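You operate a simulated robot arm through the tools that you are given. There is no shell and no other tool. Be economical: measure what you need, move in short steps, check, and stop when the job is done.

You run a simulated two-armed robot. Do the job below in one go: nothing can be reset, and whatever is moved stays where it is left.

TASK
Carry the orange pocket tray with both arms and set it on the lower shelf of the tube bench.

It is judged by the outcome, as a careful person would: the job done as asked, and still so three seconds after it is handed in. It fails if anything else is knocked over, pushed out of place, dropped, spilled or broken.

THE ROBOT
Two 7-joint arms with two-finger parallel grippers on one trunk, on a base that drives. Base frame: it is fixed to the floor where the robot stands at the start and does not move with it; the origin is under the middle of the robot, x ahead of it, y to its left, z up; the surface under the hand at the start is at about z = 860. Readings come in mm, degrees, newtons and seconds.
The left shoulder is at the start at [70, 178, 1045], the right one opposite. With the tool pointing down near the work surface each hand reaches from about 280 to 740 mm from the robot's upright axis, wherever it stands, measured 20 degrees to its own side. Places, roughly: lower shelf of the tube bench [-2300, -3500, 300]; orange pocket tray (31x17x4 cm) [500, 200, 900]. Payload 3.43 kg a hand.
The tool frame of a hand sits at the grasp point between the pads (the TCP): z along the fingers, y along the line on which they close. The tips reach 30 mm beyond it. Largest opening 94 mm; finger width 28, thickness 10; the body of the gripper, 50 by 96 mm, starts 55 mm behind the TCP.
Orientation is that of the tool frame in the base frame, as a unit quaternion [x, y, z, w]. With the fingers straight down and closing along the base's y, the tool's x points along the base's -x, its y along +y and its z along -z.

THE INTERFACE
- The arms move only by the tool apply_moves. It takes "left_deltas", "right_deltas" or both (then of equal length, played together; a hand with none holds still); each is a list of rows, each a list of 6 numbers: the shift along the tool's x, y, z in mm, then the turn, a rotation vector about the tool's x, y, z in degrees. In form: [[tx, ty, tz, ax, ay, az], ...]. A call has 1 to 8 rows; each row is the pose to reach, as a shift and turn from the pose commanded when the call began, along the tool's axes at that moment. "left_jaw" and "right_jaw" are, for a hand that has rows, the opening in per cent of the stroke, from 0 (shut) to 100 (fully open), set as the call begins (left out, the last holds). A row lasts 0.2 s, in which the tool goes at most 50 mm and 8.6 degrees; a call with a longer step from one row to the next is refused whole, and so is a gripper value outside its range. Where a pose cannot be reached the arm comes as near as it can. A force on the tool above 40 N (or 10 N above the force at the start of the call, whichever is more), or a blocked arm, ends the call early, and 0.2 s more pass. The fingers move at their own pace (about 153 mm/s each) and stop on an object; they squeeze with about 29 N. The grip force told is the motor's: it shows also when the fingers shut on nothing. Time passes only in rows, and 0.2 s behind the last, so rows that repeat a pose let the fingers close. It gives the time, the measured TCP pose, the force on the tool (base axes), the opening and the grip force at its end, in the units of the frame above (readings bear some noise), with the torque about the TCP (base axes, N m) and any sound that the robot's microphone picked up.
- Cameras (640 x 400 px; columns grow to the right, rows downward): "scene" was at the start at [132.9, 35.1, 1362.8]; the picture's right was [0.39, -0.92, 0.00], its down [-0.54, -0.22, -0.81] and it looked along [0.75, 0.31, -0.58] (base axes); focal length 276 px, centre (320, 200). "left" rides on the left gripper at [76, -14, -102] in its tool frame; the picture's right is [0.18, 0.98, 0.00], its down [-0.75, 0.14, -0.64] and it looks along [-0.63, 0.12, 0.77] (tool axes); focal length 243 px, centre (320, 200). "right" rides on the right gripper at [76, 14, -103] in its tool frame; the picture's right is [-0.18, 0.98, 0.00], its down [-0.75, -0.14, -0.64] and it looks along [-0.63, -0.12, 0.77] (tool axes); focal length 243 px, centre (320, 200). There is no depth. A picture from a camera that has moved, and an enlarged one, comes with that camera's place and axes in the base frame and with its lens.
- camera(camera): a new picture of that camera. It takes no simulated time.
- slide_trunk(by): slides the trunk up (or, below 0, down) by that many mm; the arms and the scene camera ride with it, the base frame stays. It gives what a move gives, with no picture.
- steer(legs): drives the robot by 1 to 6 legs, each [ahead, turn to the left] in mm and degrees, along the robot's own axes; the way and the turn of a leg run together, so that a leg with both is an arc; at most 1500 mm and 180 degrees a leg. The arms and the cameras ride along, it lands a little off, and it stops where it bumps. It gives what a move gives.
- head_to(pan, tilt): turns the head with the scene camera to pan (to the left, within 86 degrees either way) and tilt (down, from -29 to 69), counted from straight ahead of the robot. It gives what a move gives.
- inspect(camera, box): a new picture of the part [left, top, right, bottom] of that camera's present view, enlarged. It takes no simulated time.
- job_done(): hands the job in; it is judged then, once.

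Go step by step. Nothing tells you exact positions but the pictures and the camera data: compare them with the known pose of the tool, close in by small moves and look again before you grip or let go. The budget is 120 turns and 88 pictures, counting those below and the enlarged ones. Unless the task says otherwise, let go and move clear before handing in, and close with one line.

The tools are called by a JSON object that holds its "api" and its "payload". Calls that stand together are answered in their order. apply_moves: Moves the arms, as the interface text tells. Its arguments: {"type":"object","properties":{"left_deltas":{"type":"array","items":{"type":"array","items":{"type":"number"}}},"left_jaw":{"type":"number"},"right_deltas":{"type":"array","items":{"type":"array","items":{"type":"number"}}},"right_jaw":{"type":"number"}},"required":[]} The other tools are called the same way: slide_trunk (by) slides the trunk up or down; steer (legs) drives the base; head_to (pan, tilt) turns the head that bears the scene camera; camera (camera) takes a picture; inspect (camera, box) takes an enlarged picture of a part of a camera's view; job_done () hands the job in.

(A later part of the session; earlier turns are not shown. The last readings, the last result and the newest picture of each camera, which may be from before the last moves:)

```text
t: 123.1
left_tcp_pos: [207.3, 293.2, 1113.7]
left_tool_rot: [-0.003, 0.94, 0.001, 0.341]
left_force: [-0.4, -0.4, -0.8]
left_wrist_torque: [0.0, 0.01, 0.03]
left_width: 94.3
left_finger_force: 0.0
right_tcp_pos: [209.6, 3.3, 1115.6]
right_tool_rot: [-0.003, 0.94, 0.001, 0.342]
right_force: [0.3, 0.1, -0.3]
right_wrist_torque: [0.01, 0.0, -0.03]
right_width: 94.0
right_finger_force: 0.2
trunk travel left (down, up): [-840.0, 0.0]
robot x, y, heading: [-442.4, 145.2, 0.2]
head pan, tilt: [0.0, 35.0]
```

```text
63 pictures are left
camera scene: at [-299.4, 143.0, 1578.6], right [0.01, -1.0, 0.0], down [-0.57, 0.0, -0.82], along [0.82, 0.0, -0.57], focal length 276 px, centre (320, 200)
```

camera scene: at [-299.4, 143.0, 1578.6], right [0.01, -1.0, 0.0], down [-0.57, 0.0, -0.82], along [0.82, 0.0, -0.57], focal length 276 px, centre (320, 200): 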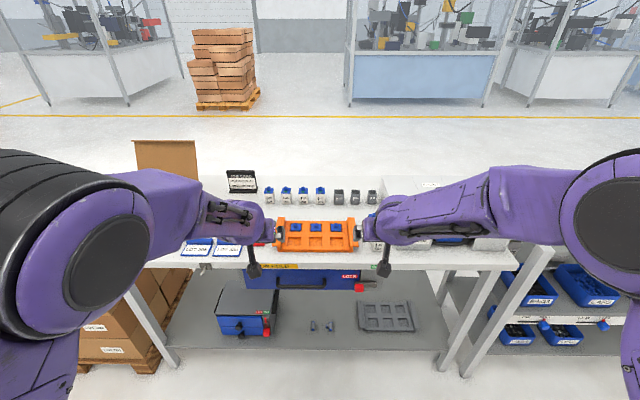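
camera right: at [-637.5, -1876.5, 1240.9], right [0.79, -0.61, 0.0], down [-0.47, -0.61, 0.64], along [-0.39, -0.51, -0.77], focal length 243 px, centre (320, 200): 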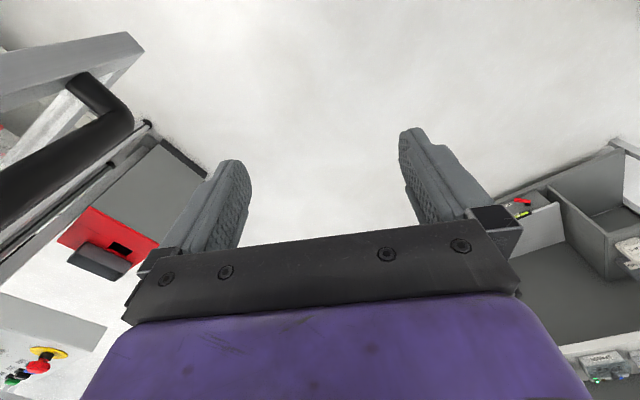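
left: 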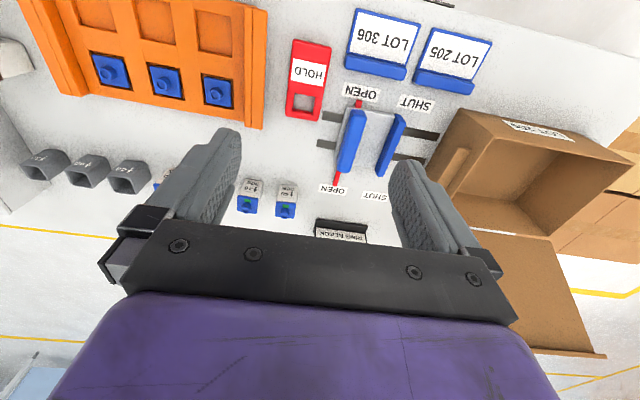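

The tray lies centred between the hands. I drive ahead 245 mm with the hands well above the bench and look from the wrist cameras.

{"api": "steer", "payload": {"legs": [[245, 0]]}}

{"api": "head_to", "payload": {"pan": 0, "tilt": 50}}

{"api": "camera", "payload": {"camera": "scene"}}

{"api": "camera", "payload": {"camera": "left"}}

{"api": "camera", "payload": {"camera": "right"}}

```text
t: 124.9
left_tcp_pos: [453.5, 297.1, 1115.6]
left_tool_rot: [-0.004, 0.94, 0.002, 0.342]
left_force: [0.7, 0.1, -0.2]
left_wrist_torque: [0.0, 0.0, 0.03]
left_width: 94.0
left_finger_force: 0.0
right_tcp_pos: [456.7, 5.3, 1117.5]
right_tool_rot: [-0.004, 0.939, 0.001, 0.343]
right_force: [0.8, -0.3, -0.3]
right_wrist_torque: [0.03, 0.01, 0.0]
right_width: 94.2
right_finger_force: 0.2
trunk travel left (down, up): [-840.0, 0.0]
robot x, y, heading: [-193.3, 141.6, 0.5]
head pan, tilt: [0.0, 35.0]
```

```text
t: 125.7
left_tcp_pos: [455.5, 296.9, 1112.9]
left_tool_rot: [-0.004, 0.94, 0.002, 0.342]
left_force: [0.8, 0.0, -0.1]
left_wrist_torque: [0.02, -0.03, -0.01]
left_width: 94.0
left_finger_force: 0.1
right_tcp_pos: [457.9, 6.8, 1115.5]
right_tool_rot: [-0.004, 0.94, 0.001, 0.342]
right_force: [0.6, -0.5, -0.4]
right_wrist_torque: [0.01, 0.01, -0.01]
right_width: 94.0
right_finger_force: 0.1
trunk travel left (down, up): [-840.0, 0.0]
robot x, y, heading: [-192.8, 143.4, 0.6]
head pan, tilt: [0.0, 50.0]
```

```text
62 pictures are left
camera scene: at [-61.5, 145.0, 1556.8], right [0.01, -1.0, 0.0], down [-0.77, -0.01, -0.64], along [0.64, 0.0, -0.77], focal length 276 px, centre (320, 200)
```

scene: 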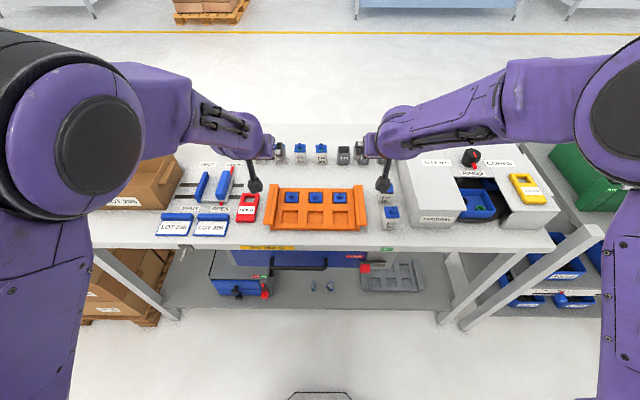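

```text
61 pictures are left
camera left: at [331.0, 280.6, 1144.5], right [-0.15, 0.98, -0.12], down [0.16, 0.14, 0.98], along [0.98, 0.13, -0.18], focal length 243 px, centre (320, 200)
```

left: 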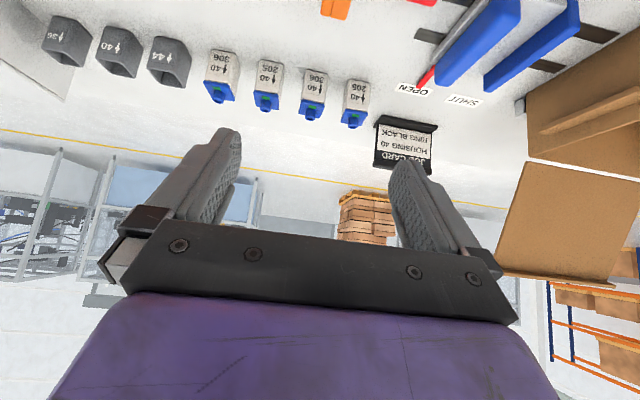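

```text
60 pictures are left
camera right: at [333.5, 18.5, 1143.9], right [0.13, 0.98, 0.12], down [0.17, -0.14, 0.98], along [0.98, -0.11, -0.18], focal length 243 px, centre (320, 200)
```

right: 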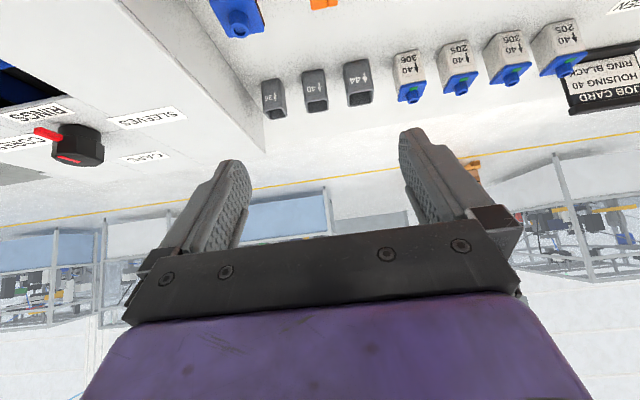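

{"api": "inspect", "payload": {"camera": "scene", "box": [230, 150, 420, 260]}}

```text
3.37 times, centred on (325, 205) of scene
camera zoom: at [-61.5, 145.0, 1556.8], right [0.01, -1.0, 0.0], down [-0.77, -0.01, -0.64], along [0.64, 0.0, -0.77], focal length 930 px, centre (303, 183)
```

zoom: 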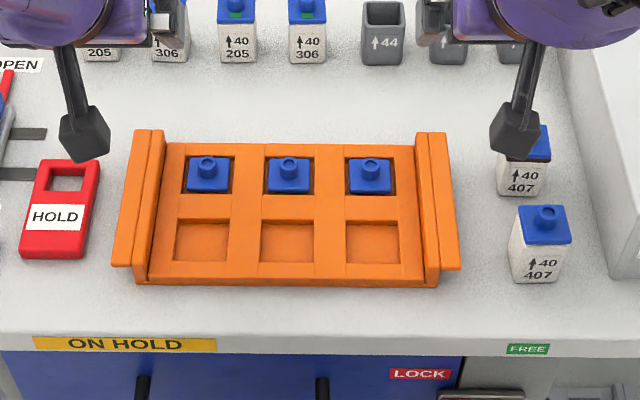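

The tray's end walls (with outer lips) are about 31 mm wide: left about y 281–312, right about y 12–33, x from 392 to 551, top near z 900. I ease the tilt to 20°, half-close the jaws, and shift the right hand 16 mm to its wall.

{"api": "apply_moves", "payload": {"left_deltas": [[0, 0, 0, 0, 7, 0], [0, 0, 0, 0, 14, 0], [0, 0, 0, 0, 20, 0], [0, 0, 0, 0, 20, 0]], "right_deltas": [[0, 5, 0, 0, 7, 0], [0, 10, 0, 0, 14, 0], [0, 16, 0, 0, 20, 0], [0, 16, 0, 0, 20, 0]], "left_jaw": 57, "right_jaw": 57}}

{"api": "slide_trunk", "payload": {"by": -130}}

{"api": "camera", "payload": {"camera": "scene"}}

{"api": "camera", "payload": {"camera": "left"}}

{"api": "camera", "payload": {"camera": "right"}}

```text
t: 126.7
left_tcp_pos: [453.1, 295.6, 1115.5]
left_tool_rot: [-0.005, 0.985, 0.001, 0.174]
left_force: [-0.5, 0.1, 0.0]
left_wrist_torque: [0.02, -0.04, 0.03]
left_width: 53.7
left_finger_force: 0.1
right_tcp_pos: [458.5, 20.1, 1116.8]
right_tool_rot: [-0.006, 0.985, 0.002, 0.174]
right_force: [-0.4, -0.6, -0.1]
right_wrist_torque: [0.01, 0.0, 0.02]
right_width: 53.6
right_finger_force: 0.1
trunk travel left (down, up): [-840.0, 0.0]
robot x, y, heading: [-193.2, 146.3, 0.4]
head pan, tilt: [0.0, 50.0]
```

```text
t: 128.2
left_tcp_pos: [454.5, 295.6, 984.9]
left_tool_rot: [-0.004, 0.985, 0.001, 0.174]
left_force: [-0.2, 0.5, 0.2]
left_wrist_torque: [-0.03, 0.04, -0.01]
left_width: 53.6
left_finger_force: 0.1
right_tcp_pos: [459.0, 21.6, 986.3]
right_tool_rot: [-0.004, 0.985, 0.0, 0.174]
right_force: [-0.4, -0.1, -0.4]
right_wrist_torque: [0.01, 0.0, 0.01]
right_width: 53.7
right_finger_force: 0.1
trunk travel left (down, up): [-710.0, 130.0]
robot x, y, heading: [-191.8, 141.6, 0.6]
head pan, tilt: [0.0, 50.0]
```

```text
58 pictures are left
camera scene: at [-62.9, 145.1, 1426.9], right [0.01, -1.0, 0.0], down [-0.77, -0.01, -0.64], along [0.64, 0.0, -0.77], focal length 276 px, centre (320, 200)
```

scene: 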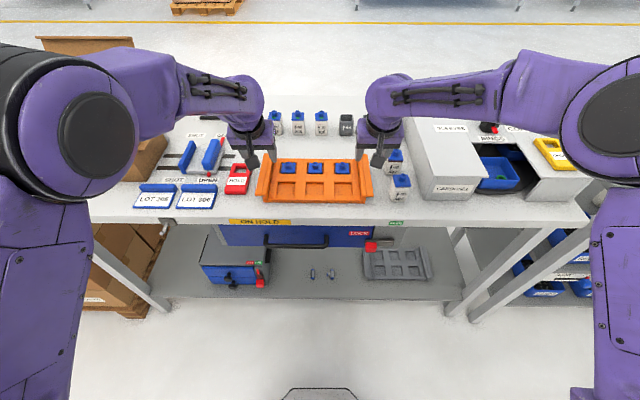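

```text
57 pictures are left
camera left: at [347.0, 280.4, 1056.2], right [-0.18, 0.98, -0.06], down [0.49, 0.15, 0.86], along [0.85, 0.13, -0.5], focal length 243 px, centre (320, 200)
```

left: 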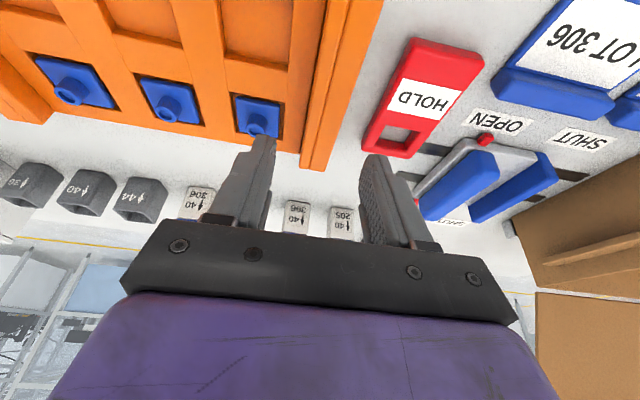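

```text
56 pictures are left
camera right: at [350.5, 34.0, 1055.0], right [0.16, 0.98, 0.06], down [0.49, -0.14, 0.86], along [0.86, -0.11, -0.5], focal length 243 px, centre (320, 200)
```

right: 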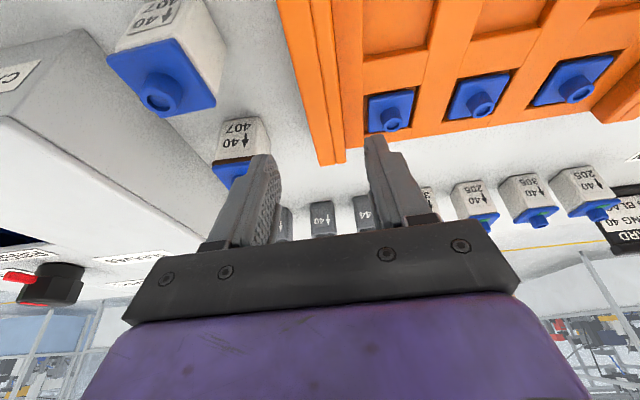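

The wrist views refine the walls: left y 286–316, right y 10–37. The HOLD tag and the 407 vials are near, so I narrow the jaws to 44 mm, nudge the hands and lower to just above the walls.

{"api": "apply_moves", "payload": {"left_deltas": [[0, 3.5, 0, 0, 0, 0], [0, 3.5, 0, 0, 0, 0]], "right_deltas": [[0, 3, 0, 0, 0, 0], [0, 3, 0, 0, 0, 0]], "left_jaw": 47, "right_jaw": 47}}

{"api": "slide_trunk", "payload": {"by": -47}}

{"api": "camera", "payload": {"camera": "left"}}

{"api": "camera", "payload": {"camera": "right"}}

{"api": "inspect", "payload": {"camera": "scene", "box": [200, 90, 440, 230]}}

```text
t: 128.8
left_tcp_pos: [452.6, 300.3, 984.7]
left_tool_rot: [-0.004, 0.985, 0.001, 0.175]
left_force: [-0.9, -0.6, 0.0]
left_wrist_torque: [-0.03, -0.01, 0.0]
left_width: 44.4
left_finger_force: 0.0
right_tcp_pos: [459.1, 23.2, 985.9]
right_tool_rot: [-0.004, 0.985, 0.0, 0.174]
right_force: [-0.1, -0.1, -0.1]
right_wrist_torque: [0.03, 0.01, -0.01]
right_width: 44.2
right_finger_force: 0.1
trunk travel left (down, up): [-710.0, 130.0]
robot x, y, heading: [-189.4, 143.5, 0.3]
head pan, tilt: [0.0, 50.0]
```

```text
t: 129.7
left_tcp_pos: [454.1, 299.8, 938.1]
left_tool_rot: [-0.004, 0.985, 0.001, 0.174]
left_force: [0.0, 0.0, -0.2]
left_wrist_torque: [-0.02, 0.02, -0.01]
left_width: 44.2
left_finger_force: 0.0
right_tcp_pos: [458.3, 24.6, 939.1]
right_tool_rot: [-0.004, 0.985, 0.001, 0.174]
right_force: [-1.0, 0.1, 0.5]
right_wrist_torque: [-0.01, 0.04, 0.0]
right_width: 44.1
right_finger_force: 0.1
trunk travel left (down, up): [-663.0, 177.0]
robot x, y, heading: [-190.4, 140.8, 0.3]
head pan, tilt: [0.0, 50.0]
```

```text
55 pictures are left
camera left: at [346.9, 284.3, 1009.3], right [-0.18, 0.98, -0.06], down [0.49, 0.15, 0.86], along [0.85, 0.13, -0.5], focal length 243 px, centre (320, 200)
```

left: 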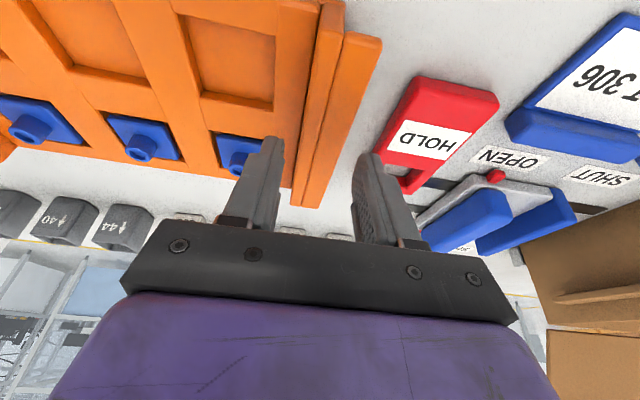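

```text
54 pictures are left
camera right: at [350.4, 37.3, 1008.1], right [0.16, 0.98, 0.06], down [0.49, -0.14, 0.86], along [0.86, -0.11, -0.5], focal length 243 px, centre (320, 200)
```

right: 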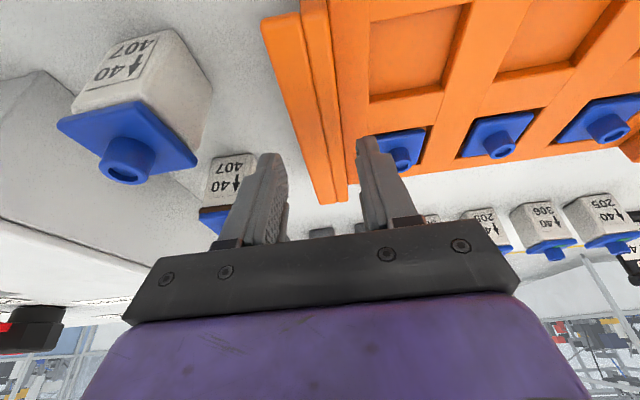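

```text
2.67 times, centred on (320, 160) of scene
camera zoom: at [-63.1, 145.1, 1379.9], right [0.01, -1.0, 0.0], down [-0.77, -0.01, -0.64], along [0.64, 0.0, -0.77], focal length 736 px, centre (320, 307)
```

zoom: 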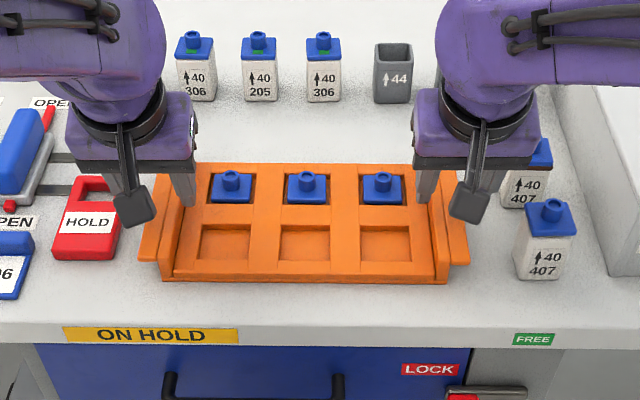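

The walls sit well between the fingers on both sides. I lower 24 mm with the arms, watching the force.

{"api": "apply_moves", "payload": {"left_deltas": [[2.7, 0, 7.5, 0, 0, 0], [5.5, 0, 15, 0, 0, 0], [8.2, 0, 22.5, 0, 0, 0], [8.2, 0, 22.5, 0, 0, 0]], "right_deltas": [[3, 0, 8, 0, 0, 0], [6, 0, 16, 0, 0, 0], [8.5, 0, 23.4, 0, 0, 0], [8.5, 0, 23.4, 0, 0, 0]]}}

{"api": "camera", "payload": {"camera": "left"}}

{"api": "camera", "payload": {"camera": "right"}}

{"api": "inspect", "payload": {"camera": "scene", "box": [220, 130, 420, 250]}}

```text
t: 130.7
left_tcp_pos: [453.9, 298.3, 914.3]
left_tool_rot: [-0.005, 0.985, 0.001, 0.174]
left_force: [-1.1, -0.6, 0.1]
left_wrist_torque: [0.02, 0.0, 0.03]
left_width: 43.9
left_finger_force: 0.0
right_tcp_pos: [458.2, 24.8, 914.8]
right_tool_rot: [-0.005, 0.985, 0.001, 0.173]
right_force: [0.1, 0.6, -0.2]
right_wrist_torque: [-0.03, 0.01, -0.01]
right_width: 44.3
right_finger_force: 0.0
trunk travel left (down, up): [-663.0, 177.0]
robot x, y, heading: [-189.4, 143.9, 0.3]
head pan, tilt: [0.0, 50.0]
```

```text
52 pictures are left
camera left: at [346.4, 283.8, 985.9], right [-0.18, 0.98, -0.06], down [0.49, 0.15, 0.86], along [0.85, 0.13, -0.5], focal length 243 px, centre (320, 200)
```

left: 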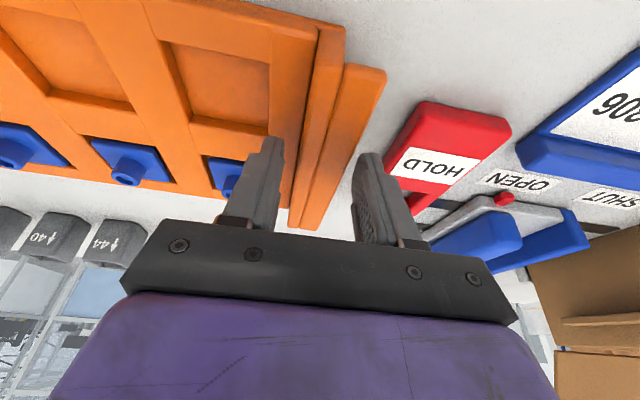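

```text
51 pictures are left
camera right: at [350.1, 37.0, 983.4], right [0.16, 0.98, 0.06], down [0.49, -0.14, 0.86], along [0.86, -0.11, -0.5], focal length 243 px, centre (320, 200)
```

right: 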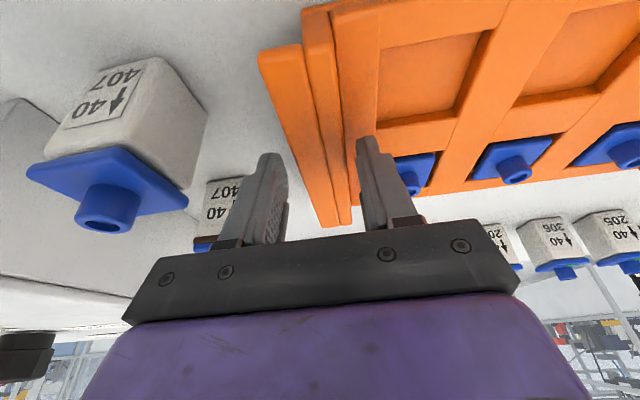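

```text
3.20 times, centred on (320, 190) of scene
camera zoom: at [-62.8, 145.0, 1379.9], right [0.01, -1.0, 0.0], down [-0.77, -0.01, -0.64], along [0.64, 0.0, -0.77], focal length 883 px, centre (320, 232)
```

zoom: 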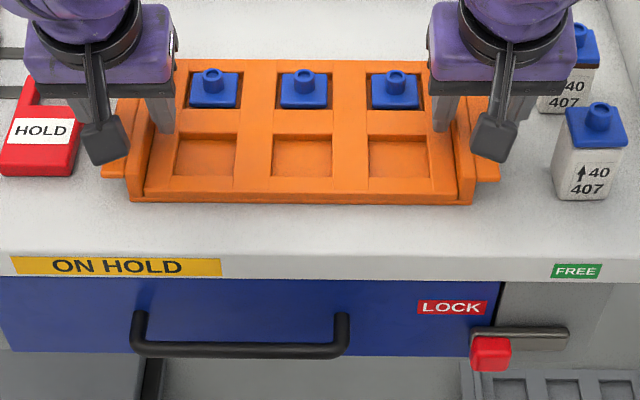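

No contact yet. I lower 5 mm more and watch for deck contact.

{"api": "apply_moves", "payload": {"left_deltas": [[0.7, 0, 1.9, 0, 0, 0], [1.0, 0, 2.8, 0, 0, 0], [1.4, 0, 3.8, 0, 0, 0], [1.7, 0, 4.7, 0, 0, 0], [1.7, 0, 4.7, 0, 0, 0]], "right_deltas": [[0.7, 0, 1.9, 0, 0, 0], [1.0, 0, 2.8, 0, 0, 0], [1.4, 0, 3.8, 0, 0, 0], [1.7, 0, 4.7, 0, 0, 0], [1.7, 0, 4.7, 0, 0, 0]]}}

```text
t: 131.9
left_tcp_pos: [453.6, 301.0, 907.6]
left_tool_rot: [-0.004, 0.985, 0.001, 0.175]
left_force: [0.5, -0.9, -1.0]
left_wrist_torque: [0.0, -0.03, 0.0]
left_width: 44.0
left_finger_force: 0.1
right_tcp_pos: [458.6, 24.1, 909.3]
right_tool_rot: [-0.004, 0.985, 0.002, 0.175]
right_force: [-0.1, -1.0, -0.7]
right_wrist_torque: [0.03, 0.03, -0.02]
right_width: 44.1
right_finger_force: 0.0
trunk travel left (down, up): [-663.0, 177.0]
robot x, y, heading: [-190.8, 144.0, 0.6]
head pan, tilt: [0.0, 50.0]
```

Still free. I close both jaws on the end walls.

{"api": "apply_moves", "payload": {"left_deltas": [[0, 0, 0, 0, 0, 0], [0, 0, 0, 0, 0, 0], [0, 0, 0, 0, 0, 0]], "right_deltas": [[0, 0, 0, 0, 0, 0], [0, 0, 0, 0, 0, 0], [0, 0, 0, 0, 0, 0]], "left_jaw": 0, "right_jaw": 0}}

{"api": "camera", "payload": {"camera": "left"}}

{"api": "camera", "payload": {"camera": "right"}}

```text
t: 132.7
left_tcp_pos: [453.6, 300.4, 908.4]
left_tool_rot: [-0.004, 0.985, 0.001, 0.174]
left_force: [-5.1, 2.8, 3.7]
left_wrist_torque: [-0.1, -0.01, -0.86]
left_width: 29.7
left_finger_force: 29.5
right_tcp_pos: [458.0, 24.4, 909.2]
right_tool_rot: [-0.003, 0.985, 0.001, 0.175]
right_force: [7.6, -2.4, 0.5]
right_wrist_torque: [-0.03, -0.19, -0.97]
right_width: 29.7
right_finger_force: 28.3
trunk travel left (down, up): [-663.0, 177.0]
robot x, y, heading: [-189.6, 142.8, 0.4]
head pan, tilt: [0.0, 50.0]
```

```text
49 pictures are left
camera left: at [347.3, 284.2, 980.4], right [-0.18, 0.98, -0.06], down [0.49, 0.14, 0.86], along [0.85, 0.13, -0.5], focal length 243 px, centre (320, 200)
```

left: 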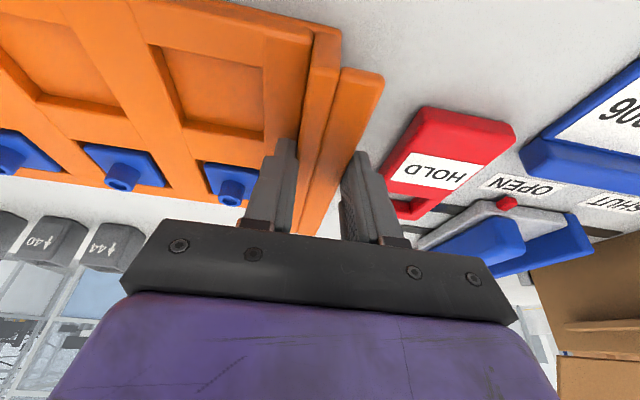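

```text
48 pictures are left
camera right: at [350.5, 36.6, 978.4], right [0.17, 0.98, 0.06], down [0.49, -0.14, 0.86], along [0.86, -0.11, -0.5], focal length 243 px, centre (320, 200)
```

right: 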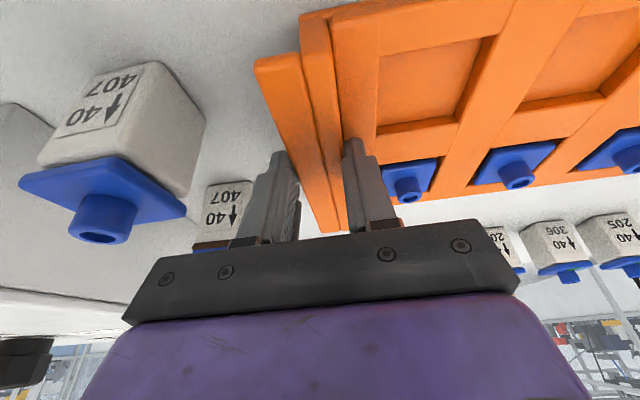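

Both grip at 29.7 mm. I lift 25 mm with the trunk and check that it hangs level.

{"api": "slide_trunk", "payload": {"by": 25}}

{"api": "camera", "payload": {"camera": "scene"}}

```text
t: 133.4
left_tcp_pos: [454.5, 299.7, 932.5]
left_tool_rot: [-0.004, 0.985, 0.0, 0.173]
left_force: [-5.3, 3.5, -1.4]
left_wrist_torque: [-0.01, 0.15, -0.8]
left_width: 29.8
left_finger_force: 29.1
right_tcp_pos: [458.7, 24.9, 933.8]
right_tool_rot: [-0.004, 0.985, 0.001, 0.173]
right_force: [5.6, -3.5, -1.4]
right_wrist_torque: [-0.03, -0.06, -0.85]
right_width: 29.6
right_finger_force: 29.3
trunk travel left (down, up): [-688.0, 152.0]
robot x, y, heading: [-193.3, 142.8, 0.3]
head pan, tilt: [0.0, 50.0]
```

```text
47 pictures are left
camera scene: at [-61.7, 145.1, 1404.7], right [0.01, -1.0, 0.0], down [-0.77, -0.01, -0.64], along [0.64, 0.0, -0.77], focal length 276 px, centre (320, 200)
```

scene: 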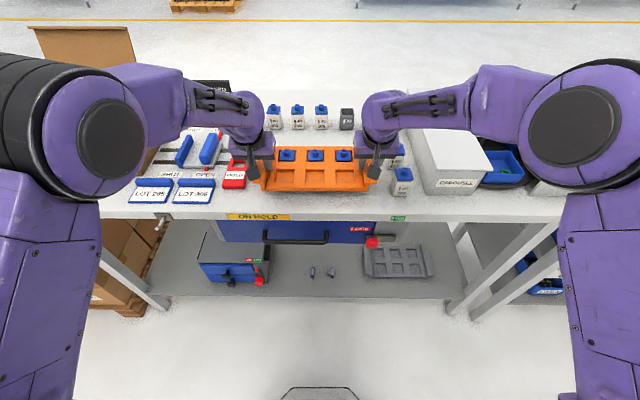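

It hangs level and light. I raise it well clear of the bench and back away.

{"api": "slide_trunk", "payload": {"by": 140}}

{"api": "steer", "payload": {"legs": [[-290, 0]]}}

{"api": "camera", "payload": {"camera": "scene"}}

```text
t: 135.1
left_tcp_pos: [454.8, 299.1, 1072.9]
left_tool_rot: [-0.005, 0.985, 0.001, 0.174]
left_force: [-6.9, 7.4, -1.8]
left_wrist_torque: [0.19, 0.31, -0.87]
left_width: 29.8
left_finger_force: 29.2
right_tcp_pos: [458.0, 24.0, 1073.0]
right_tool_rot: [-0.005, 0.985, 0.001, 0.174]
right_force: [6.1, -7.2, -0.7]
right_wrist_torque: [-0.04, -0.25, -0.96]
right_width: 29.6
right_finger_force: 28.5
trunk travel left (down, up): [-828.0, 12.0]
robot x, y, heading: [-190.3, 146.6, 0.3]
head pan, tilt: [0.0, 50.0]
```

```text
t: 137.1
left_tcp_pos: [166.2, 297.1, 1072.7]
left_tool_rot: [-0.003, 0.985, 0.001, 0.173]
left_force: [-6.1, 9.3, -1.8]
left_wrist_torque: [0.07, 0.13, -0.77]
left_width: 29.6
left_finger_force: 29.0
right_tcp_pos: [171.3, 21.7, 1072.7]
right_tool_rot: [-0.004, 0.985, 0.0, 0.173]
right_force: [6.0, -8.8, -1.4]
right_wrist_torque: [-0.2, -0.03, -0.87]
right_width: 29.8
right_finger_force: 28.7
trunk travel left (down, up): [-828.0, 12.0]
robot x, y, heading: [-479.3, 141.3, 0.5]
head pan, tilt: [0.0, 50.0]
```

```text
46 pictures are left
camera scene: at [-348.5, 142.9, 1544.5], right [0.01, -1.0, 0.0], down [-0.77, -0.01, -0.64], along [0.64, 0.01, -0.77], focal length 276 px, centre (320, 200)
```

scene: 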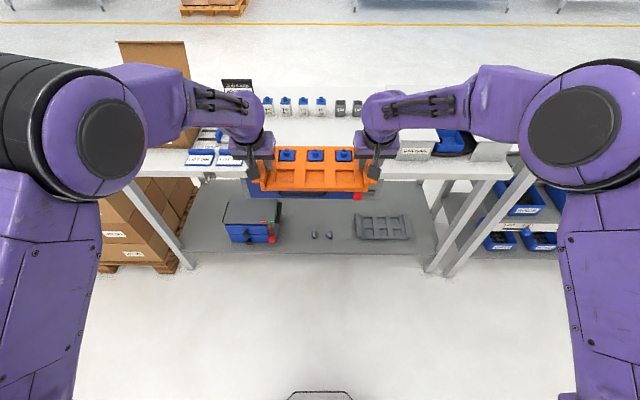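

I turn and drive back down the aisle toward x≈-215.

{"api": "steer", "payload": {"legs": [[0, -74.2], [939, 0], [0, -16.3]]}}

{"api": "camera", "payload": {"camera": "scene"}}

```text
t: 146.1
left_tcp_pos: [-75.6, -1391.2, 1073.8]
left_tool_rot: [0.697, 0.696, -0.123, 0.123]
left_force: [1.0, 5.5, -2.8]
left_wrist_torque: [0.22, 0.05, -0.81]
left_width: 29.8
left_finger_force: 29.7
right_tcp_pos: [-353.0, -1392.3, 1074.1]
right_tool_rot: [0.697, 0.695, -0.124, 0.121]
right_force: [-1.0, -5.1, -1.5]
right_wrist_torque: [-0.14, -0.04, -0.76]
right_width: 29.7
right_finger_force: 28.6
trunk travel left (down, up): [-828.0, 12.0]
robot x, y, heading: [-223.0, -741.7, -90.3]
head pan, tilt: [0.0, 50.0]
```

```text
45 pictures are left
camera scene: at [-222.8, -871.2, 1544.7], right [-1.0, 0.0, 0.0], down [0.0, 0.77, -0.64], along [0.0, -0.64, -0.77], focal length 276 px, centre (320, 200)
```

scene: 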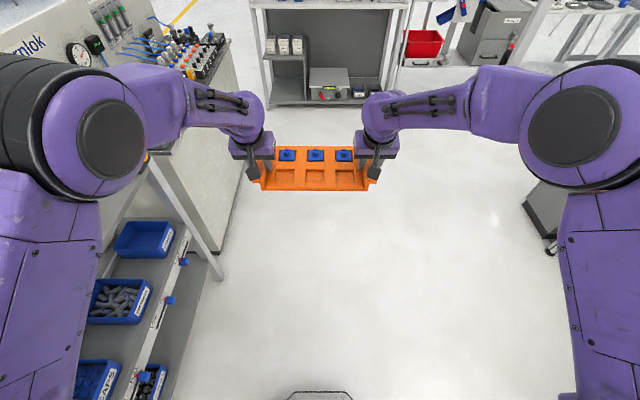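

{"api": "steer", "payload": {"legs": [[1500, 0.3]]}}

```text
t: 153.4
left_tcp_pos: [-99.7, -2875.4, 1073.9]
left_tool_rot: [0.702, 0.691, -0.124, 0.121]
left_force: [-0.8, 4.2, -1.3]
left_wrist_torque: [0.16, 0.07, -0.72]
left_width: 29.3
left_finger_force: 28.9
right_tcp_pos: [-375.8, -2872.4, 1074.8]
right_tool_rot: [0.702, 0.691, -0.124, 0.123]
right_force: [1.6, -4.8, -1.7]
right_wrist_torque: [-0.06, -0.03, -0.71]
right_width: 29.8
right_finger_force: 28.9
trunk travel left (down, up): [-828.0, 12.0]
robot x, y, heading: [-239.7, -2228.0, -91.1]
head pan, tilt: [0.0, 50.0]
```

{"api": "steer", "payload": {"legs": [[390, 0], [0, -88.5]]}}

{"api": "camera", "payload": {"camera": "scene"}}

```text
t: 159.7
left_tcp_pos: [-894.4, -2756.4, 1071.7]
left_tool_rot: [0.985, -0.002, -0.174, 0.0]
left_force: [5.4, 2.2, -1.2]
left_wrist_torque: [0.12, -0.12, -0.63]
left_width: 29.5
left_finger_force: 29.2
right_tcp_pos: [-895.4, -2480.7, 1074.0]
right_tool_rot: [0.985, -0.001, -0.173, 0.0]
right_force: [-4.1, -0.4, -1.6]
right_wrist_torque: [-0.14, 0.0, -0.52]
right_width: 29.6
right_finger_force: 29.1
trunk travel left (down, up): [-828.0, 12.0]
robot x, y, heading: [-246.6, -2607.0, 179.7]
head pan, tilt: [0.0, 50.0]
```

```text
44 pictures are left
camera scene: at [-371.9, -2607.9, 1544.8], right [0.0, 1.0, 0.0], down [0.77, 0.0, -0.64], along [-0.64, 0.0, -0.77], focal length 276 px, centre (320, 200)
```

scene: 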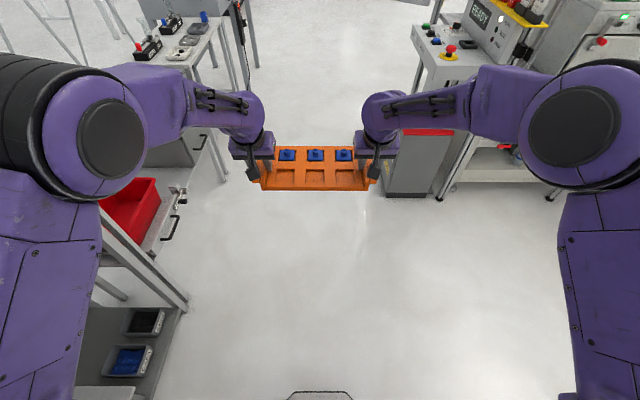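

I bear slightly left to keep clear of the READY console, then go on along the aisle.

{"api": "steer", "payload": {"legs": [[0, 5], [1000, 0], [0, -5], [400, 0]]}}

{"api": "camera", "payload": {"camera": "scene"}}

```text
t: 168.0
left_tcp_pos: [-2296.6, -2868.0, 1073.3]
left_tool_rot: [0.985, 0.007, -0.173, 0.001]
left_force: [3.7, 0.7, -1.6]
left_wrist_torque: [0.08, -0.11, -0.57]
left_width: 29.7
left_finger_force: 28.9
right_tcp_pos: [-2302.2, -2590.2, 1074.5]
right_tool_rot: [0.985, 0.007, -0.174, 0.001]
right_force: [-3.4, -0.6, -1.2]
right_wrist_torque: [-0.1, 0.01, -0.47]
right_width: 29.6
right_finger_force: 29.0
trunk travel left (down, up): [-828.0, 12.0]
robot x, y, heading: [-1654.0, -2707.7, -179.3]
head pan, tilt: [0.0, 50.0]
```

```text
43 pictures are left
camera scene: at [-1776.3, -2708.6, 1544.9], right [-0.01, 1.0, 0.0], down [0.77, 0.01, -0.64], along [-0.64, -0.01, -0.77], focal length 276 px, centre (320, 200)
```

scene: 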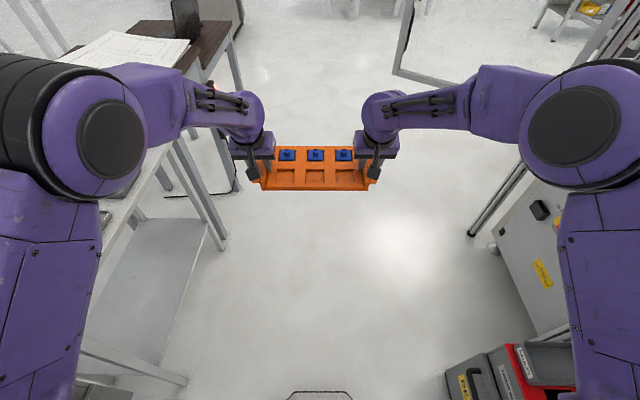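

I pass the console, then angle right to gain turning room away from the bench, and turn to face it.

{"api": "steer", "payload": {"legs": [[450, 0], [0, -40], [300, 0], [0, 129.3]]}}

{"api": "camera", "payload": {"camera": "scene"}}

```text
t: 179.6
left_tcp_pos: [-2169.2, -3165.8, 1072.0]
left_tool_rot: [0.693, 0.7, -0.121, 0.123]
left_force: [-0.8, 2.0, -1.0]
left_wrist_torque: [0.14, 0.05, -0.44]
left_width: 29.8
left_finger_force: 29.1
right_tcp_pos: [-2445.5, -3170.4, 1073.4]
right_tool_rot: [0.693, 0.699, -0.123, 0.123]
right_force: [0.8, -3.5, -0.9]
right_wrist_torque: [-0.02, -0.1, -0.35]
right_width: 29.8
right_finger_force: 29.2
trunk travel left (down, up): [-828.0, 12.0]
robot x, y, heading: [-2324.2, -2518.6, -89.7]
head pan, tilt: [0.0, 50.0]
```

```text
42 pictures are left
camera scene: at [-2322.7, -2647.5, 1544.8], right [-1.0, -0.01, 0.0], down [-0.01, 0.77, -0.64], along [0.01, -0.64, -0.77], focal length 276 px, centre (320, 200)
```

scene: 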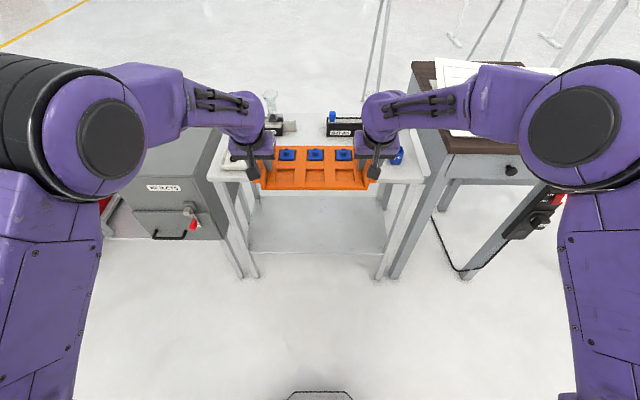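

The tray is centred on the bench. I lower the trunk here, clear of the bench front, to bring the tray to shelf height.

{"api": "slide_trunk", "payload": {"by": -400}}

{"api": "slide_trunk", "payload": {"by": -245}}

{"api": "head_to", "payload": {"pan": 0, "tilt": 38}}

{"api": "camera", "payload": {"camera": "scene"}}

```text
t: 183.4
left_tcp_pos: [-2169.5, -3164.9, 672.7]
left_tool_rot: [0.693, 0.7, -0.121, 0.123]
left_force: [-0.3, 2.4, -1.6]
left_wrist_torque: [0.15, 0.07, -0.47]
left_width: 29.5
left_finger_force: 29.0
right_tcp_pos: [-2445.8, -3169.6, 673.5]
right_tool_rot: [0.693, 0.7, -0.122, 0.124]
right_force: [0.7, -3.0, -1.3]
right_wrist_torque: [-0.04, -0.1, -0.35]
right_width: 29.5
right_finger_force: 28.9
trunk travel left (down, up): [-428.0, 412.0]
robot x, y, heading: [-2320.5, -2518.7, -89.6]
head pan, tilt: [0.0, 50.0]
```

```text
t: 186.0
left_tcp_pos: [-2168.5, -3165.6, 427.9]
left_tool_rot: [0.693, 0.699, -0.121, 0.123]
left_force: [-0.9, 1.9, -1.6]
left_wrist_torque: [0.09, 0.12, -0.44]
left_width: 29.7
left_finger_force: 28.9
right_tcp_pos: [-2445.4, -3168.6, 429.3]
right_tool_rot: [0.693, 0.699, -0.124, 0.124]
right_force: [0.5, -2.6, -0.6]
right_wrist_torque: [0.03, -0.08, -0.35]
right_width: 29.5
right_finger_force: 29.2
trunk travel left (down, up): [-183.0, 657.0]
robot x, y, heading: [-2328.1, -2517.9, -89.6]
head pan, tilt: [0.0, 50.0]
```

```text
t: 186.7
left_tcp_pos: [-2168.0, -3164.4, 428.4]
left_tool_rot: [0.693, 0.7, -0.122, 0.123]
left_force: [-0.4, 3.1, -1.1]
left_wrist_torque: [0.11, 0.13, -0.38]
left_width: 29.5
left_finger_force: 28.9
right_tcp_pos: [-2444.1, -3170.6, 429.8]
right_tool_rot: [0.694, 0.699, -0.122, 0.123]
right_force: [0.8, -2.9, -2.2]
right_wrist_torque: [0.02, -0.07, -0.33]
right_width: 29.8
right_finger_force: 29.0
trunk travel left (down, up): [-183.0, 657.0]
robot x, y, heading: [-2326.7, -2518.2, -90.0]
head pan, tilt: [0.0, 38.0]
```

```text
41 pictures are left
camera scene: at [-2322.4, -2656.4, 916.9], right [-1.0, -0.01, 0.0], down [-0.01, 0.62, -0.79], along [0.01, -0.79, -0.62], focal length 276 px, centre (320, 200)
```

scene: 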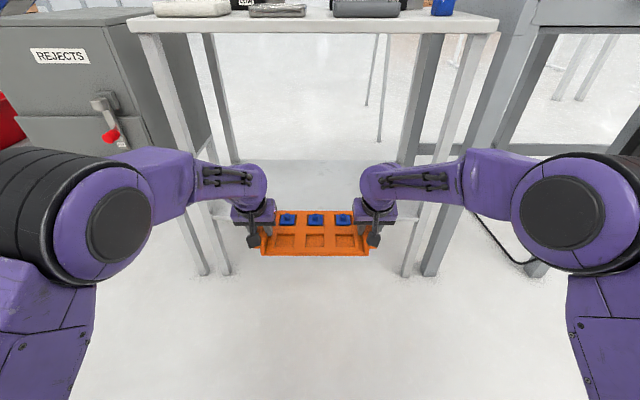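

The way in is clear. I extend the arms 30 mm together and drive 160 mm ahead.

{"api": "apply_moves", "payload": {"left_deltas": [[-7, 0, 2.6, 0, 0, 0], [-14, 0, 5.1, 0, 0, 0], [-21, 0, 7.7, 0, 0, 0], [-28.2, 0, 10.3, 0, 0, 0], [-28.2, 0, 10.3, 0, 0, 0]], "right_deltas": [[-7, 0, 2.6, 0, 0, 0], [-14, 0, 5.1, 0, 0, 0], [-21, 0, 7.7, 0, 0, 0], [-28.2, 0, 10.3, 0, 0, 0], [-28.2, 0, 10.3, 0, 0, 0]]}}

{"api": "steer", "payload": {"legs": [[160, 0]]}}

{"api": "camera", "payload": {"camera": "scene"}}

```text
t: 187.9
left_tcp_pos: [-2169.2, -3194.0, 428.3]
left_tool_rot: [0.693, 0.7, -0.121, 0.124]
left_force: [2.1, 4.6, -1.4]
left_wrist_torque: [0.38, 0.05, -0.69]
left_width: 29.7
left_finger_force: 29.0
right_tcp_pos: [-2445.1, -3198.4, 429.3]
right_tool_rot: [0.694, 0.699, -0.122, 0.123]
right_force: [-4.0, -5.7, -2.1]
right_wrist_torque: [-0.26, 0.1, -0.64]
right_width: 29.6
right_finger_force: 29.3
trunk travel left (down, up): [-183.0, 657.0]
robot x, y, heading: [-2321.9, -2519.8, -89.5]
head pan, tilt: [0.0, 38.0]
```

```text
t: 189.3
left_tcp_pos: [-2169.1, -3356.9, 428.5]
left_tool_rot: [0.693, 0.7, -0.121, 0.123]
left_force: [7.0, 4.3, -2.5]
left_wrist_torque: [0.17, -0.05, -0.58]
left_width: 29.3
left_finger_force: 29.5
right_tcp_pos: [-2444.2, -3358.4, 428.5]
right_tool_rot: [0.694, 0.699, -0.121, 0.123]
right_force: [-6.3, -4.9, -1.5]
right_wrist_torque: [-0.08, 0.03, -0.61]
right_width: 29.4
right_finger_force: 29.2
trunk travel left (down, up): [-183.0, 657.0]
robot x, y, heading: [-2324.2, -2679.0, -89.6]
head pan, tilt: [0.0, 38.0]
```

```text
40 pictures are left
camera scene: at [-2321.2, -2817.3, 916.9], right [-1.0, -0.01, 0.0], down [0.0, 0.62, -0.79], along [0.01, -0.79, -0.62], focal length 276 px, centre (320, 200)
```

scene: 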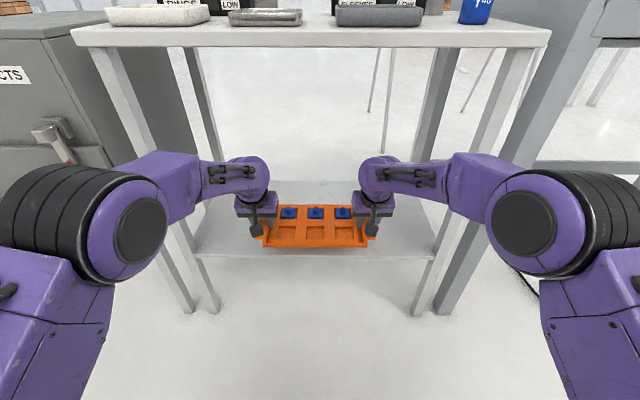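

The tray is over the shelf edge. I want to know how far the left elbow is from the bench leg before going deeper, so I look at it from a second head position.

{"api": "head_to", "payload": {"pan": 60, "tilt": 30}}

{"api": "camera", "payload": {"camera": "scene"}}

{"api": "head_to", "payload": {"pan": -60, "tilt": 30}}

{"api": "camera", "payload": {"camera": "scene"}}

```text
t: 190.6
left_tcp_pos: [-2168.3, -3355.9, 428.7]
left_tool_rot: [0.693, 0.699, -0.121, 0.124]
left_force: [-0.1, 4.9, 0.2]
left_wrist_torque: [0.15, 0.15, -0.63]
left_width: 29.7
left_finger_force: 29.7
right_tcp_pos: [-2444.2, -3358.6, 429.7]
right_tool_rot: [0.694, 0.699, -0.123, 0.123]
right_force: [-0.1, -4.1, -3.6]
right_wrist_torque: [-0.03, 0.08, -0.46]
right_width: 29.4
right_finger_force: 29.4
trunk travel left (down, up): [-183.0, 657.0]
robot x, y, heading: [-2324.1, -2682.0, -89.5]
head pan, tilt: [60.0, 30.0]
```

```text
39 pictures are left
camera scene: at [-2243.2, -2775.5, 929.3], right [-0.49, -0.87, 0.0], down [-0.43, 0.25, -0.87], along [0.75, -0.43, -0.5], focal length 276 px, centre (320, 200)
```

scene: 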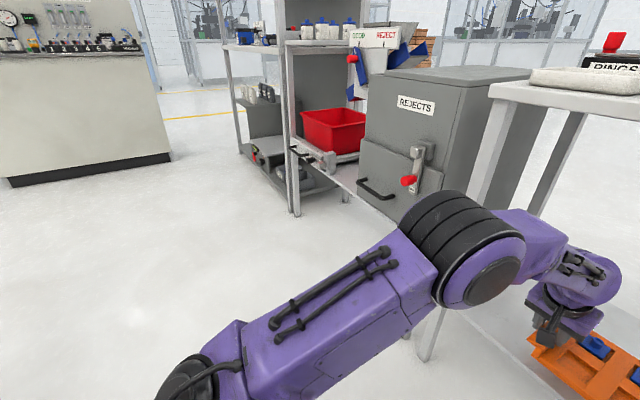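

```text
t: 192.6
left_tcp_pos: [-2168.4, -3356.8, 428.0]
left_tool_rot: [0.694, 0.699, -0.121, 0.124]
left_force: [0.6, 4.3, -0.9]
left_wrist_torque: [0.25, 0.06, -0.61]
left_width: 29.8
left_finger_force: 29.0
right_tcp_pos: [-2444.4, -3359.0, 428.6]
right_tool_rot: [0.693, 0.699, -0.122, 0.123]
right_force: [-0.8, -3.7, -0.9]
right_wrist_torque: [-0.16, -0.08, -0.55]
right_width: 29.8
right_finger_force: 29.0
trunk travel left (down, up): [-183.0, 657.0]
robot x, y, heading: [-2323.7, -2684.7, -89.4]
head pan, tilt: [-60.0, 30.0]
```

```text
38 pictures are left
camera scene: at [-2399.8, -2776.7, 929.3], right [-0.51, 0.86, 0.0], down [0.43, 0.25, -0.87], along [-0.75, -0.44, -0.5], focal length 276 px, centre (320, 200)
```

scene: 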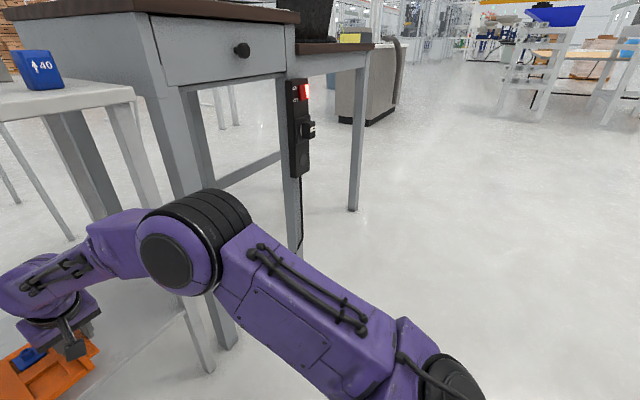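

The elbows turn out to be well back (about y=-2990, z=750), so there is ample room. I recentre the head and drive 88 mm further.

{"api": "head_to", "payload": {"pan": 0, "tilt": 42}}

{"api": "steer", "payload": {"legs": [[95, 0]]}}

{"api": "camera", "payload": {"camera": "scene"}}

{"api": "camera", "payload": {"camera": "left"}}

```text
t: 193.9
left_tcp_pos: [-2167.8, -3356.8, 428.1]
left_tool_rot: [0.693, 0.7, -0.121, 0.124]
left_force: [0.8, 4.2, -1.3]
left_wrist_torque: [0.16, 0.07, -0.63]
left_width: 29.7
left_finger_force: 28.7
right_tcp_pos: [-2443.5, -3358.7, 429.7]
right_tool_rot: [0.694, 0.699, -0.123, 0.123]
right_force: [-1.1, -4.0, -1.1]
right_wrist_torque: [-0.03, -0.03, -0.52]
right_width: 29.7
right_finger_force: 29.2
trunk travel left (down, up): [-183.0, 657.0]
robot x, y, heading: [-2327.2, -2679.6, -89.7]
head pan, tilt: [0.0, 42.0]
```

```text
t: 195.1
left_tcp_pos: [-2168.0, -3453.6, 428.1]
left_tool_rot: [0.694, 0.699, -0.121, 0.124]
left_force: [1.0, 3.1, -0.9]
left_wrist_torque: [0.04, 0.09, -0.57]
left_width: 29.7
left_finger_force: 29.2
right_tcp_pos: [-2444.6, -3456.6, 429.9]
right_tool_rot: [0.693, 0.7, -0.123, 0.122]
right_force: [-1.1, -3.7, -1.8]
right_wrist_torque: [0.02, -0.04, -0.5]
right_width: 29.6
right_finger_force: 29.5
trunk travel left (down, up): [-183.0, 657.0]
robot x, y, heading: [-2324.5, -2775.8, -89.8]
head pan, tilt: [0.0, 42.0]
```

```text
37 pictures are left
camera scene: at [-2320.5, -2911.9, 910.9], right [-1.0, -0.01, 0.0], down [0.0, 0.67, -0.74], along [0.01, -0.74, -0.67], focal length 276 px, centre (320, 200)
```

scene: 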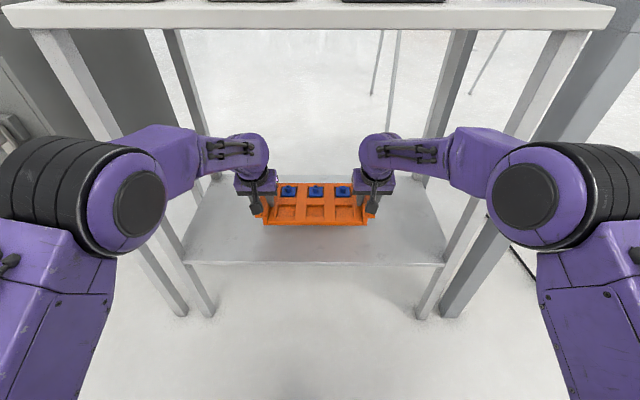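

```text
36 pictures are left
camera left: at [-2183.4, -3347.1, 499.8], right [0.98, 0.18, -0.06], down [0.14, -0.49, 0.86], along [0.13, -0.85, -0.51], focal length 243 px, centre (320, 200)
```

left: 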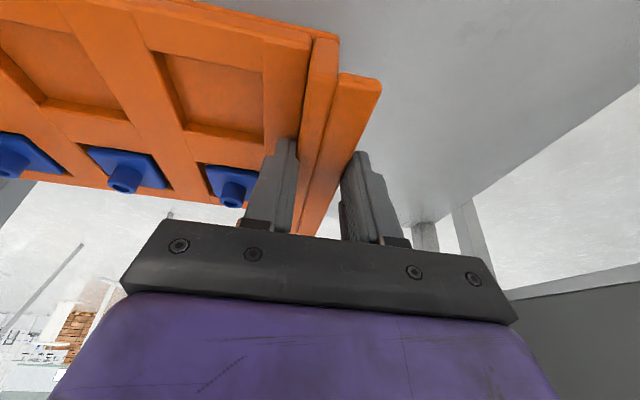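

The tray is fully above the shelf (near edge about 40 mm in). I lower 65 mm with the trunk, then look.

{"api": "slide_trunk", "payload": {"by": -65}}

{"api": "inspect", "payload": {"camera": "scene", "box": [180, 130, 460, 305]}}

{"api": "camera", "payload": {"camera": "left"}}

```text
t: 196.1
left_tcp_pos: [-2168.1, -3452.6, 364.7]
left_tool_rot: [0.694, 0.699, -0.122, 0.125]
left_force: [0.7, 3.4, 2.5]
left_wrist_torque: [-0.06, 0.16, -0.72]
left_width: 29.4
left_finger_force: 29.2
right_tcp_pos: [-2443.5, -3455.7, 365.5]
right_tool_rot: [0.694, 0.699, -0.123, 0.123]
right_force: [0.4, -5.2, -2.5]
right_wrist_torque: [-0.4, 0.07, -0.52]
right_width: 29.5
right_finger_force: 29.3
trunk travel left (down, up): [-118.0, 722.0]
robot x, y, heading: [-2323.0, -2778.5, -89.6]
head pan, tilt: [0.0, 42.0]
```

```text
2.29 times, centred on (320, 218) of scene
camera zoom: at [-2320.6, -2911.1, 846.2], right [-1.0, -0.01, 0.0], down [0.0, 0.67, -0.74], along [0.01, -0.74, -0.67], focal length 631 px, centre (320, 160)
```

zoom: 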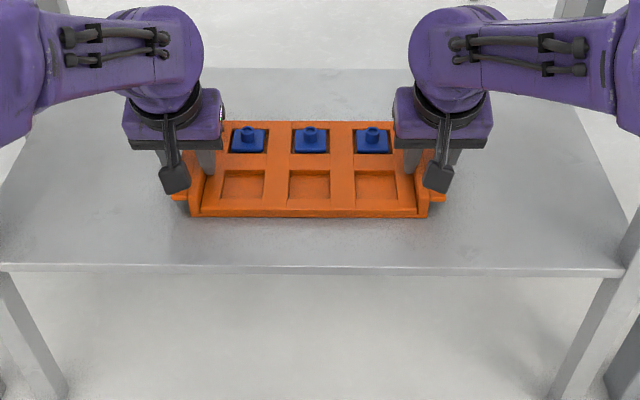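

```text
34 pictures are left
camera left: at [-2183.5, -3346.9, 435.8], right [0.98, 0.18, -0.06], down [0.14, -0.49, 0.86], along [0.13, -0.85, -0.5], focal length 243 px, centre (320, 200)
```

left: 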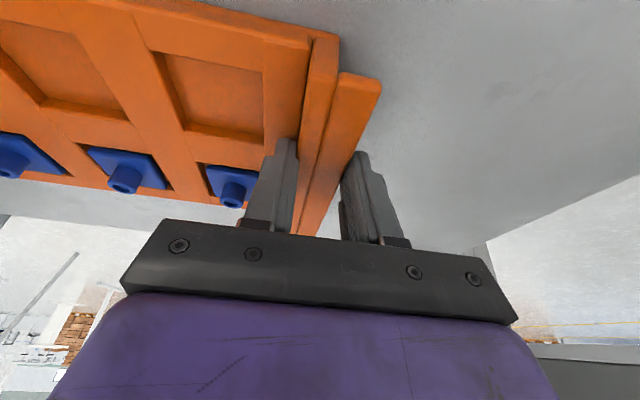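

The force shift hints the tray may be about to touch. I lower in small steps with the arms, watching the force.

{"api": "apply_moves", "payload": {"left_deltas": [[0.7, 0, 1.9, 0, 0, 0], [1.4, 0, 3.8, 0, 0, 0], [1.4, 0, 3.8, 0, 0, 0]], "right_deltas": [[0.7, 0, 1.9, 0, 0, 0], [1.4, 0, 3.8, 0, 0, 0], [1.4, 0, 3.8, 0, 0, 0]]}}

```text
t: 196.9
left_tcp_pos: [-2168.1, -3452.7, 363.9]
left_tool_rot: [0.693, 0.698, -0.124, 0.127]
left_force: [-1.1, -0.3, 22.6]
left_wrist_torque: [0.34, 0.05, -0.77]
left_width: 29.7
left_finger_force: 29.0
right_tcp_pos: [-2444.3, -3455.2, 365.3]
right_tool_rot: [0.693, 0.699, -0.124, 0.127]
right_force: [0.8, -8.7, 7.2]
right_wrist_torque: [0.39, -0.18, -0.57]
right_width: 29.3
right_finger_force: 29.0
trunk travel left (down, up): [-118.0, 722.0]
robot x, y, heading: [-2322.4, -2779.1, -89.6]
head pan, tilt: [0.0, 42.0]
```

The tray rests on the shelf (both hands pushed up). I ease the pressure and look before releasing.

{"api": "apply_moves", "payload": {"left_deltas": [[-0.9, 0, -2.6, 0, 0, 0], [-0.9, 0, -2.6, 0, 0, 0]], "right_deltas": [[-0.3, 0, -0.9, 0, 0, 0], [-0.3, 0, -0.9, 0, 0, 0]]}}

{"api": "inspect", "payload": {"camera": "scene", "box": [220, 160, 420, 285]}}

{"api": "camera", "payload": {"camera": "right"}}

```text
t: 197.5
left_tcp_pos: [-2167.5, -3452.0, 363.5]
left_tool_rot: [0.693, 0.7, -0.122, 0.125]
left_force: [1.0, -3.6, 4.8]
left_wrist_torque: [-0.89, 0.06, -0.09]
left_width: 29.6
left_finger_force: 28.7
right_tcp_pos: [-2444.1, -3454.1, 365.3]
right_tool_rot: [0.694, 0.698, -0.126, 0.125]
right_force: [-4.4, -0.3, 19.6]
right_wrist_torque: [-0.1, 0.01, 0.05]
right_width: 29.5
right_finger_force: 29.0
trunk travel left (down, up): [-118.0, 722.0]
robot x, y, heading: [-2325.7, -2776.7, -89.5]
head pan, tilt: [0.0, 42.0]
```

```text
3.20 times, centred on (320, 222) of scene
camera zoom: at [-2320.4, -2908.7, 846.5], right [-1.0, -0.01, 0.0], down [0.0, 0.67, -0.75], along [0.0, -0.75, -0.67], focal length 883 px, centre (320, 128)
```

zoom: 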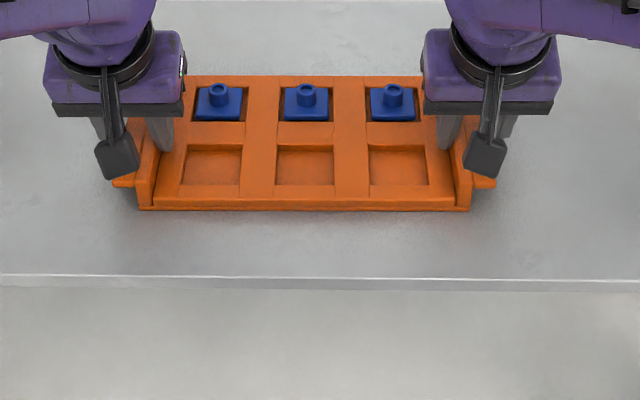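

```text
32 pictures are left
camera right: at [-2431.3, -3348.7, 432.8], right [0.98, -0.17, 0.06], down [-0.14, -0.48, 0.86], along [-0.11, -0.86, -0.5], focal length 243 px, centre (320, 200)
```

right: 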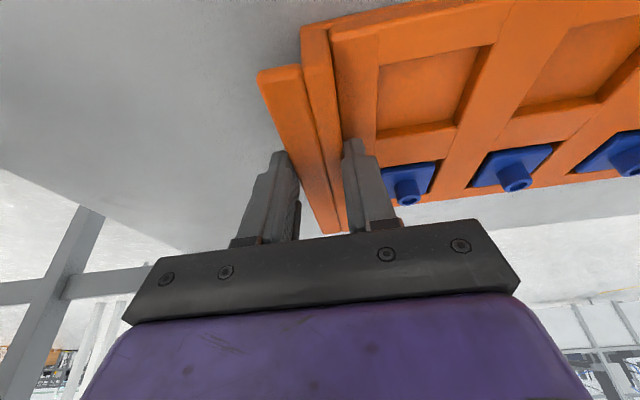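

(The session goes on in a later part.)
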